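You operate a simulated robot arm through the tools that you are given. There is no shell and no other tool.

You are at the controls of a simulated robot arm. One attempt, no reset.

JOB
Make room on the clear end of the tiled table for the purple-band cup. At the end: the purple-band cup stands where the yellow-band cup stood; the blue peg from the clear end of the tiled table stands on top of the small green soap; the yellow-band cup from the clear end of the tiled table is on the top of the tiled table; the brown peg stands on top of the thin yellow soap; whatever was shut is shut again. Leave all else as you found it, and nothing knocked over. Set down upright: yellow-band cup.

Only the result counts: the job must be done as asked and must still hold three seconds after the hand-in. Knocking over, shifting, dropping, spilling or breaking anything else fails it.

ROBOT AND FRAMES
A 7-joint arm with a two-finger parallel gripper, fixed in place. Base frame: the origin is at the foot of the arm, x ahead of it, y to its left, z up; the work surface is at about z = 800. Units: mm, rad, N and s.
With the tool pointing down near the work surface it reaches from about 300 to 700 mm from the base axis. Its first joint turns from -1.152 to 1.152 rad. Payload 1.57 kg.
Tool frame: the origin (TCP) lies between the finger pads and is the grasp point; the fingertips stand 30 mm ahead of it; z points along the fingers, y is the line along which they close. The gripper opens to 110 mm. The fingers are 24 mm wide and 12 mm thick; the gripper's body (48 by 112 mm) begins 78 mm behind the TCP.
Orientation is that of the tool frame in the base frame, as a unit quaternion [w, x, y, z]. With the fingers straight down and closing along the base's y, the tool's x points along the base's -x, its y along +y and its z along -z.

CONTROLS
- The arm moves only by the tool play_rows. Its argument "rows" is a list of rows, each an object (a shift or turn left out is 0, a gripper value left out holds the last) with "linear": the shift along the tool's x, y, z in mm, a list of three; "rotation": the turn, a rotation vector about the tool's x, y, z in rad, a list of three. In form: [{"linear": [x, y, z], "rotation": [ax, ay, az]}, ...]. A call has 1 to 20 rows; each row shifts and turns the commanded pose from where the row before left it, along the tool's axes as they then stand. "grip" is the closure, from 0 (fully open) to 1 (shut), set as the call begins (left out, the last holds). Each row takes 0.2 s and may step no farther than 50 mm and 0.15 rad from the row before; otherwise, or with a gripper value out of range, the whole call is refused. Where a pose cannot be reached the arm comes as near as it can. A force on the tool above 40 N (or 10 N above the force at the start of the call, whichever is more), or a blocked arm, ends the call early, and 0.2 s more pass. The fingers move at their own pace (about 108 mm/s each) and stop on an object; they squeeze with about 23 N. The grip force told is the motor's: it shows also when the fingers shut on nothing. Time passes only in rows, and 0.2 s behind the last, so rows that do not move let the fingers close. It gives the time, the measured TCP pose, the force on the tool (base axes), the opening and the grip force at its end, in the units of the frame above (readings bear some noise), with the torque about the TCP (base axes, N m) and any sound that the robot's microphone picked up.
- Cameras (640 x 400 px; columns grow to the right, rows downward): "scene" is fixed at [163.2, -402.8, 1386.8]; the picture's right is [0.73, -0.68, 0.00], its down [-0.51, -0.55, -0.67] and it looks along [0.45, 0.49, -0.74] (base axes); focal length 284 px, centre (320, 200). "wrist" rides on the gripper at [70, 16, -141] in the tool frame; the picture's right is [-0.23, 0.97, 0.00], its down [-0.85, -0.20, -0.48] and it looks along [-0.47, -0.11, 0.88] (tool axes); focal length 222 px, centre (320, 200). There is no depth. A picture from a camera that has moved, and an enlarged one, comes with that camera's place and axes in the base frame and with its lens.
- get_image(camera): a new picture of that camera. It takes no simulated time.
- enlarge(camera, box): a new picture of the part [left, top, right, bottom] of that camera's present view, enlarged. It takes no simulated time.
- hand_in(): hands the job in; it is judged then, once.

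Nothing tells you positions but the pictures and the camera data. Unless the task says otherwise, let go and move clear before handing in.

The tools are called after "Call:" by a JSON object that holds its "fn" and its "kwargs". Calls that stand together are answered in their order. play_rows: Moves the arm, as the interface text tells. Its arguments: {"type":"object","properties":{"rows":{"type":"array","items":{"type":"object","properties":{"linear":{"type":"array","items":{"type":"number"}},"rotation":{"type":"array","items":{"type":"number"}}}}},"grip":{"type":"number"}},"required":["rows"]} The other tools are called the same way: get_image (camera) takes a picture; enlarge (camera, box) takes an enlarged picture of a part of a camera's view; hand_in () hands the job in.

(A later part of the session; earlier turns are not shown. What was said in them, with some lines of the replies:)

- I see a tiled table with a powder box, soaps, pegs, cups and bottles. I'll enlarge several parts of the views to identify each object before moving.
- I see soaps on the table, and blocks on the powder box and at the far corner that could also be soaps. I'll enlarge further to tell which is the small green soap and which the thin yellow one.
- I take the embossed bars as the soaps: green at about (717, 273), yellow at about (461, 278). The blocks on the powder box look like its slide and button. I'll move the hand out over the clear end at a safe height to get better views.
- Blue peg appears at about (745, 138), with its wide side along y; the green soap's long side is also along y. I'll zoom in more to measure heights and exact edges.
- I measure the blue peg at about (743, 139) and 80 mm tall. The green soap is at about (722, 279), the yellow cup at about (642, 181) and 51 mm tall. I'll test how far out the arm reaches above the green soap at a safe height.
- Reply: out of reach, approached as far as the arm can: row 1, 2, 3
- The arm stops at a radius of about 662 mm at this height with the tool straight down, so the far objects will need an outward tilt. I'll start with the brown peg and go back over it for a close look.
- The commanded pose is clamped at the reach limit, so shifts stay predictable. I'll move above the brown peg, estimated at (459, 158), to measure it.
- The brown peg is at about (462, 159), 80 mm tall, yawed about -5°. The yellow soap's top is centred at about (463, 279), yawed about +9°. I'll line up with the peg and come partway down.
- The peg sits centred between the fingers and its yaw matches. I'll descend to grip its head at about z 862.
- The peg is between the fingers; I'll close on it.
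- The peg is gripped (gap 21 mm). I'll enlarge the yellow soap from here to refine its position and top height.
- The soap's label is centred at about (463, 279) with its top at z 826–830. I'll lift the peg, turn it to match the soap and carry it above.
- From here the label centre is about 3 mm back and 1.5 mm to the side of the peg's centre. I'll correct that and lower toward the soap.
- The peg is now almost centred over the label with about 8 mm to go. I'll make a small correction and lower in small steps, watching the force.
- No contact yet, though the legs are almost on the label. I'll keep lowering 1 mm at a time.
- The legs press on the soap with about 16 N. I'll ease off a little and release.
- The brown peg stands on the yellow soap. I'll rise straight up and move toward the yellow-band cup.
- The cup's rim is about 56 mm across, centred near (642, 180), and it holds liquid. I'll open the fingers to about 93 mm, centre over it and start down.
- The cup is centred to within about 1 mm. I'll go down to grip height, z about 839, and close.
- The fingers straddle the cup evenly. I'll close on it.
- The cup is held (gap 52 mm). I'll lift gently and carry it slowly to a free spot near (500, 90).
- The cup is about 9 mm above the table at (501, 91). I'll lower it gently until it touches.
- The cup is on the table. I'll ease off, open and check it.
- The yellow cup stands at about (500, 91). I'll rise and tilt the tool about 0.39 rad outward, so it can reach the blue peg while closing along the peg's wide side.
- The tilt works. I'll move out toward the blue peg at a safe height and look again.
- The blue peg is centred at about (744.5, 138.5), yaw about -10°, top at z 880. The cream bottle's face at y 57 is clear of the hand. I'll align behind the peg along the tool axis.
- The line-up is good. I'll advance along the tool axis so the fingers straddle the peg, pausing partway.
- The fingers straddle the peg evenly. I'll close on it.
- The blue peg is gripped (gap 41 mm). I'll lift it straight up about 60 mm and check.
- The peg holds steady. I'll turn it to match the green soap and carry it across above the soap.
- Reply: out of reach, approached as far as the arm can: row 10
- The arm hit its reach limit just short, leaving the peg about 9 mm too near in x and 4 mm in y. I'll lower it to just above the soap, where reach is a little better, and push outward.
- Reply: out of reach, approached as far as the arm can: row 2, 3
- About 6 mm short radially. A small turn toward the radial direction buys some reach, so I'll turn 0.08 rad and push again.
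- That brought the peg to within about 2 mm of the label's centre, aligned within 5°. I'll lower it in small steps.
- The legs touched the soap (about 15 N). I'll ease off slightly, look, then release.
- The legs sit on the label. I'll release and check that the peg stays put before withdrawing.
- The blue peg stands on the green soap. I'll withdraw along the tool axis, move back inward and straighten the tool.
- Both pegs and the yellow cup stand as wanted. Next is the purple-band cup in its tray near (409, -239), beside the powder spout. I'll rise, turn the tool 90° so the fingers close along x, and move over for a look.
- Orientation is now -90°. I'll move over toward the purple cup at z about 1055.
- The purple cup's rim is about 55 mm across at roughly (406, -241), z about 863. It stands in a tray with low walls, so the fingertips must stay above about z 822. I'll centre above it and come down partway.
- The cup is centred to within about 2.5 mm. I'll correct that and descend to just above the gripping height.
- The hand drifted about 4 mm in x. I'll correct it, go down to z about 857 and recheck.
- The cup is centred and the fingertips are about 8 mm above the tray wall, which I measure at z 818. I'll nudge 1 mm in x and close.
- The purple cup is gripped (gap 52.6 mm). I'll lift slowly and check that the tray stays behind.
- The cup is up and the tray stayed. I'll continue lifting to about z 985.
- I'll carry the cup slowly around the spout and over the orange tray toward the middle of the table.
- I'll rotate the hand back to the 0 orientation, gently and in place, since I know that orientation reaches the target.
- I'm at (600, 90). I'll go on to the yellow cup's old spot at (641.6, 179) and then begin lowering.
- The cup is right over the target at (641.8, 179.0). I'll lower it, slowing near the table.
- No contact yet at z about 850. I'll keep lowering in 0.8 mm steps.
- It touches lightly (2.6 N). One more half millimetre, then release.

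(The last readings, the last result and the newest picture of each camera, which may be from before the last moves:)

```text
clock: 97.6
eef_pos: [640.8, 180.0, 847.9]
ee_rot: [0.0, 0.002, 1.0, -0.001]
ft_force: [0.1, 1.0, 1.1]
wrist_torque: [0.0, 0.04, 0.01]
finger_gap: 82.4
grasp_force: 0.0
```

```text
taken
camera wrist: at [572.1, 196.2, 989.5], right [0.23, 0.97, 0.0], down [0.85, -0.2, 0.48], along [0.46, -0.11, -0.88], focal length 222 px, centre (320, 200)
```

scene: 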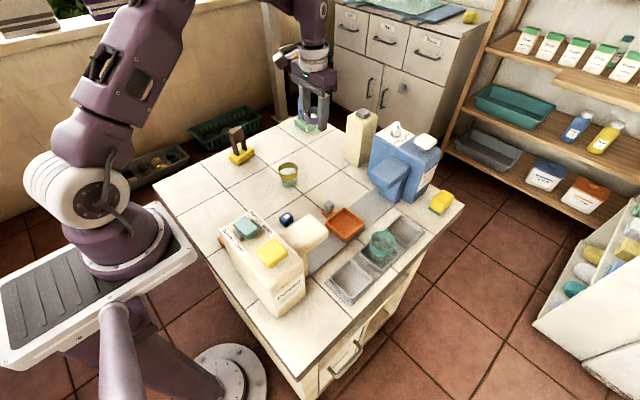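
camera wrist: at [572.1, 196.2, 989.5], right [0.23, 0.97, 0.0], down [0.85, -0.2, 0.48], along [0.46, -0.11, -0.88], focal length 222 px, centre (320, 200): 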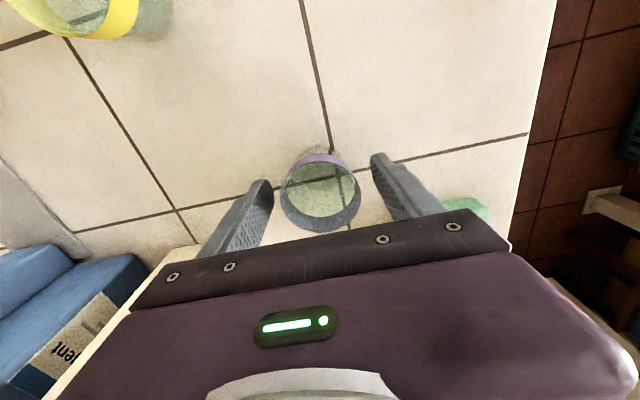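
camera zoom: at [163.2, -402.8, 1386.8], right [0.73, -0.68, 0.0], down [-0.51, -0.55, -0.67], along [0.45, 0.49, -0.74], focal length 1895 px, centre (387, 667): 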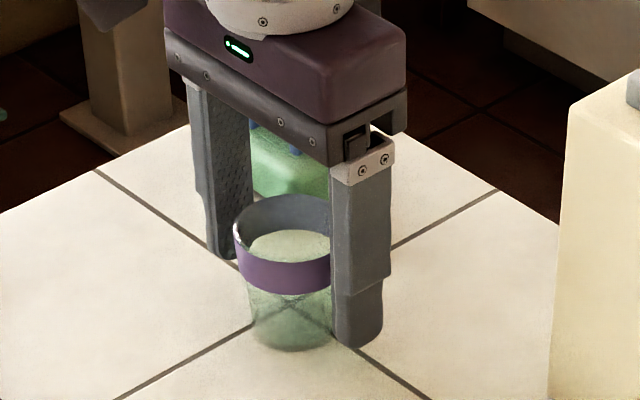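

The purple cup stands at the yellow cup's old spot. I'll rise straight up and move clear.

Call:
{"fn": "play_rows", "kwargs": {"rows": [{"linear": [0, 0, -10]}, {"linear": [0, 0, -20]}, {"linear": [0, 0, -30]}, {"linear": [0, 0, -35]}, {"linear": [0, 0, -35]}, {"linear": [30, 5, -10]}, {"linear": [40, 6, -15]}, {"linear": [40, 6, -15]}, {"linear": [40, 6, -15]}, {"linear": [40, 6, -15]}, {"linear": [30, 5, -8]}, {"linear": [0, 0, 0]}, {"linear": [0, 0, 0]}], "grip": 0.1}}

Call:
{"fn": "get_image", "kwargs": {"camera": "scene"}}

Call:
{"fn": "enlarge", "kwargs": {"camera": "scene", "box": [220, 90, 380, 190]}}

Call:
{"fn": "get_image", "kwargs": {"camera": "wrist"}}

Call:
{"fn": "enlarge", "kwargs": {"camera": "scene", "box": [200, 190, 460, 330]}}

```text
clock: 100.4
eef_pos: [419.8, 214.4, 1055.6]
ee_rot: [0.0, 0.002, 1.0, -0.001]
ft_force: [0.0, -0.4, 1.0]
wrist_torque: [0.04, 0.0, -0.01]
finger_gap: 99.2
grasp_force: 0.1
```

```text
taken
```

scene: 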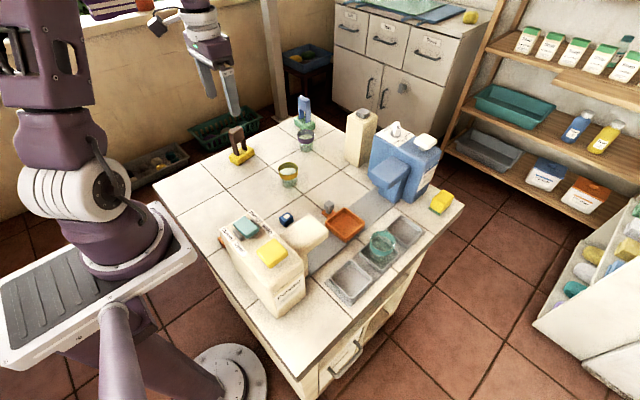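

```text
4.00 times, centred on (300, 140) of scene
camera zoom: at [163.2, -402.8, 1386.8], right [0.73, -0.68, 0.0], down [-0.51, -0.55, -0.67], along [0.45, 0.49, -0.74], focal length 1137 px, centre (400, 440)
```

zoom: 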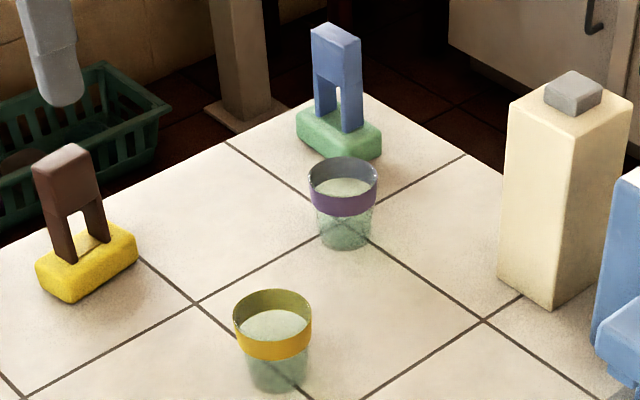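

```text
taken
camera wrist: at [350.7, 230.8, 1196.9], right [0.23, 0.97, 0.0], down [0.85, -0.2, 0.48], along [0.46, -0.11, -0.88], focal length 222 px, centre (320, 200)
```

wrist: 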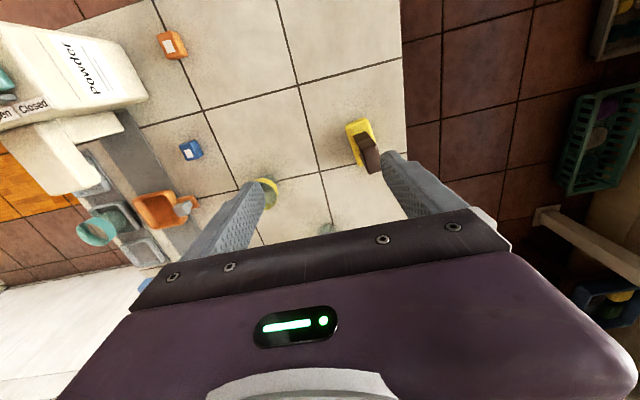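

```text
2.46 times, centred on (330, 260) of scene
camera zoom: at [163.2, -402.8, 1386.8], right [0.73, -0.68, 0.0], down [-0.51, -0.55, -0.67], along [0.45, 0.49, -0.74], focal length 700 px, centre (295, 52)
```

zoom: 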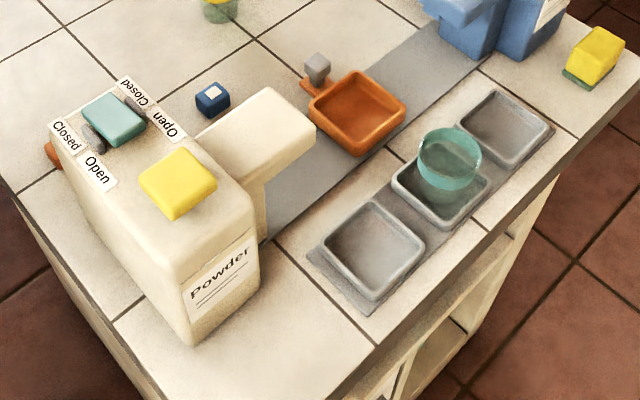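

All the goals look met:
- The purple cup stands exactly where the yellow cup was.
- The yellow cup is upright on the tiles.
- Each peg stands on its soap.
- The powder slide still reads Closed, and everything else is as it was.

The hand is clear, so I'm handing in.

Call:
{"fn": "hand_in", "kwargs": {}}

```text
The job is handed in.
```

The job is handed in. In the last pictures everything was in place and nothing had been knocked over:

- **Purple-band cup:** it stands where the yellow-band cup stood, at about (641, 179). In the scene camera it lines up with the yellow cup's original position.
- **Yellow-band cup:** it stands upright on the tiled table at about (500, 91).
- **Blue peg:** it stands on the green soap, turned about 5° from the soap's long side. The soap was at the edge of the arm's reach, and the turn let the arm centre the peg.
- **Brown peg:** it stands on the yellow soap, lined up with it.
- **Shut things:** I opened nothing, and the powder box slide still reads Closed.

I took the two bars with raised labels as the green and yellow soaps. I treated the teal and yellow blocks on the powder box as its slide and button, and the yellow-and-green block at the table corner as a sponge. The hand ended open and clear, near its starting position.
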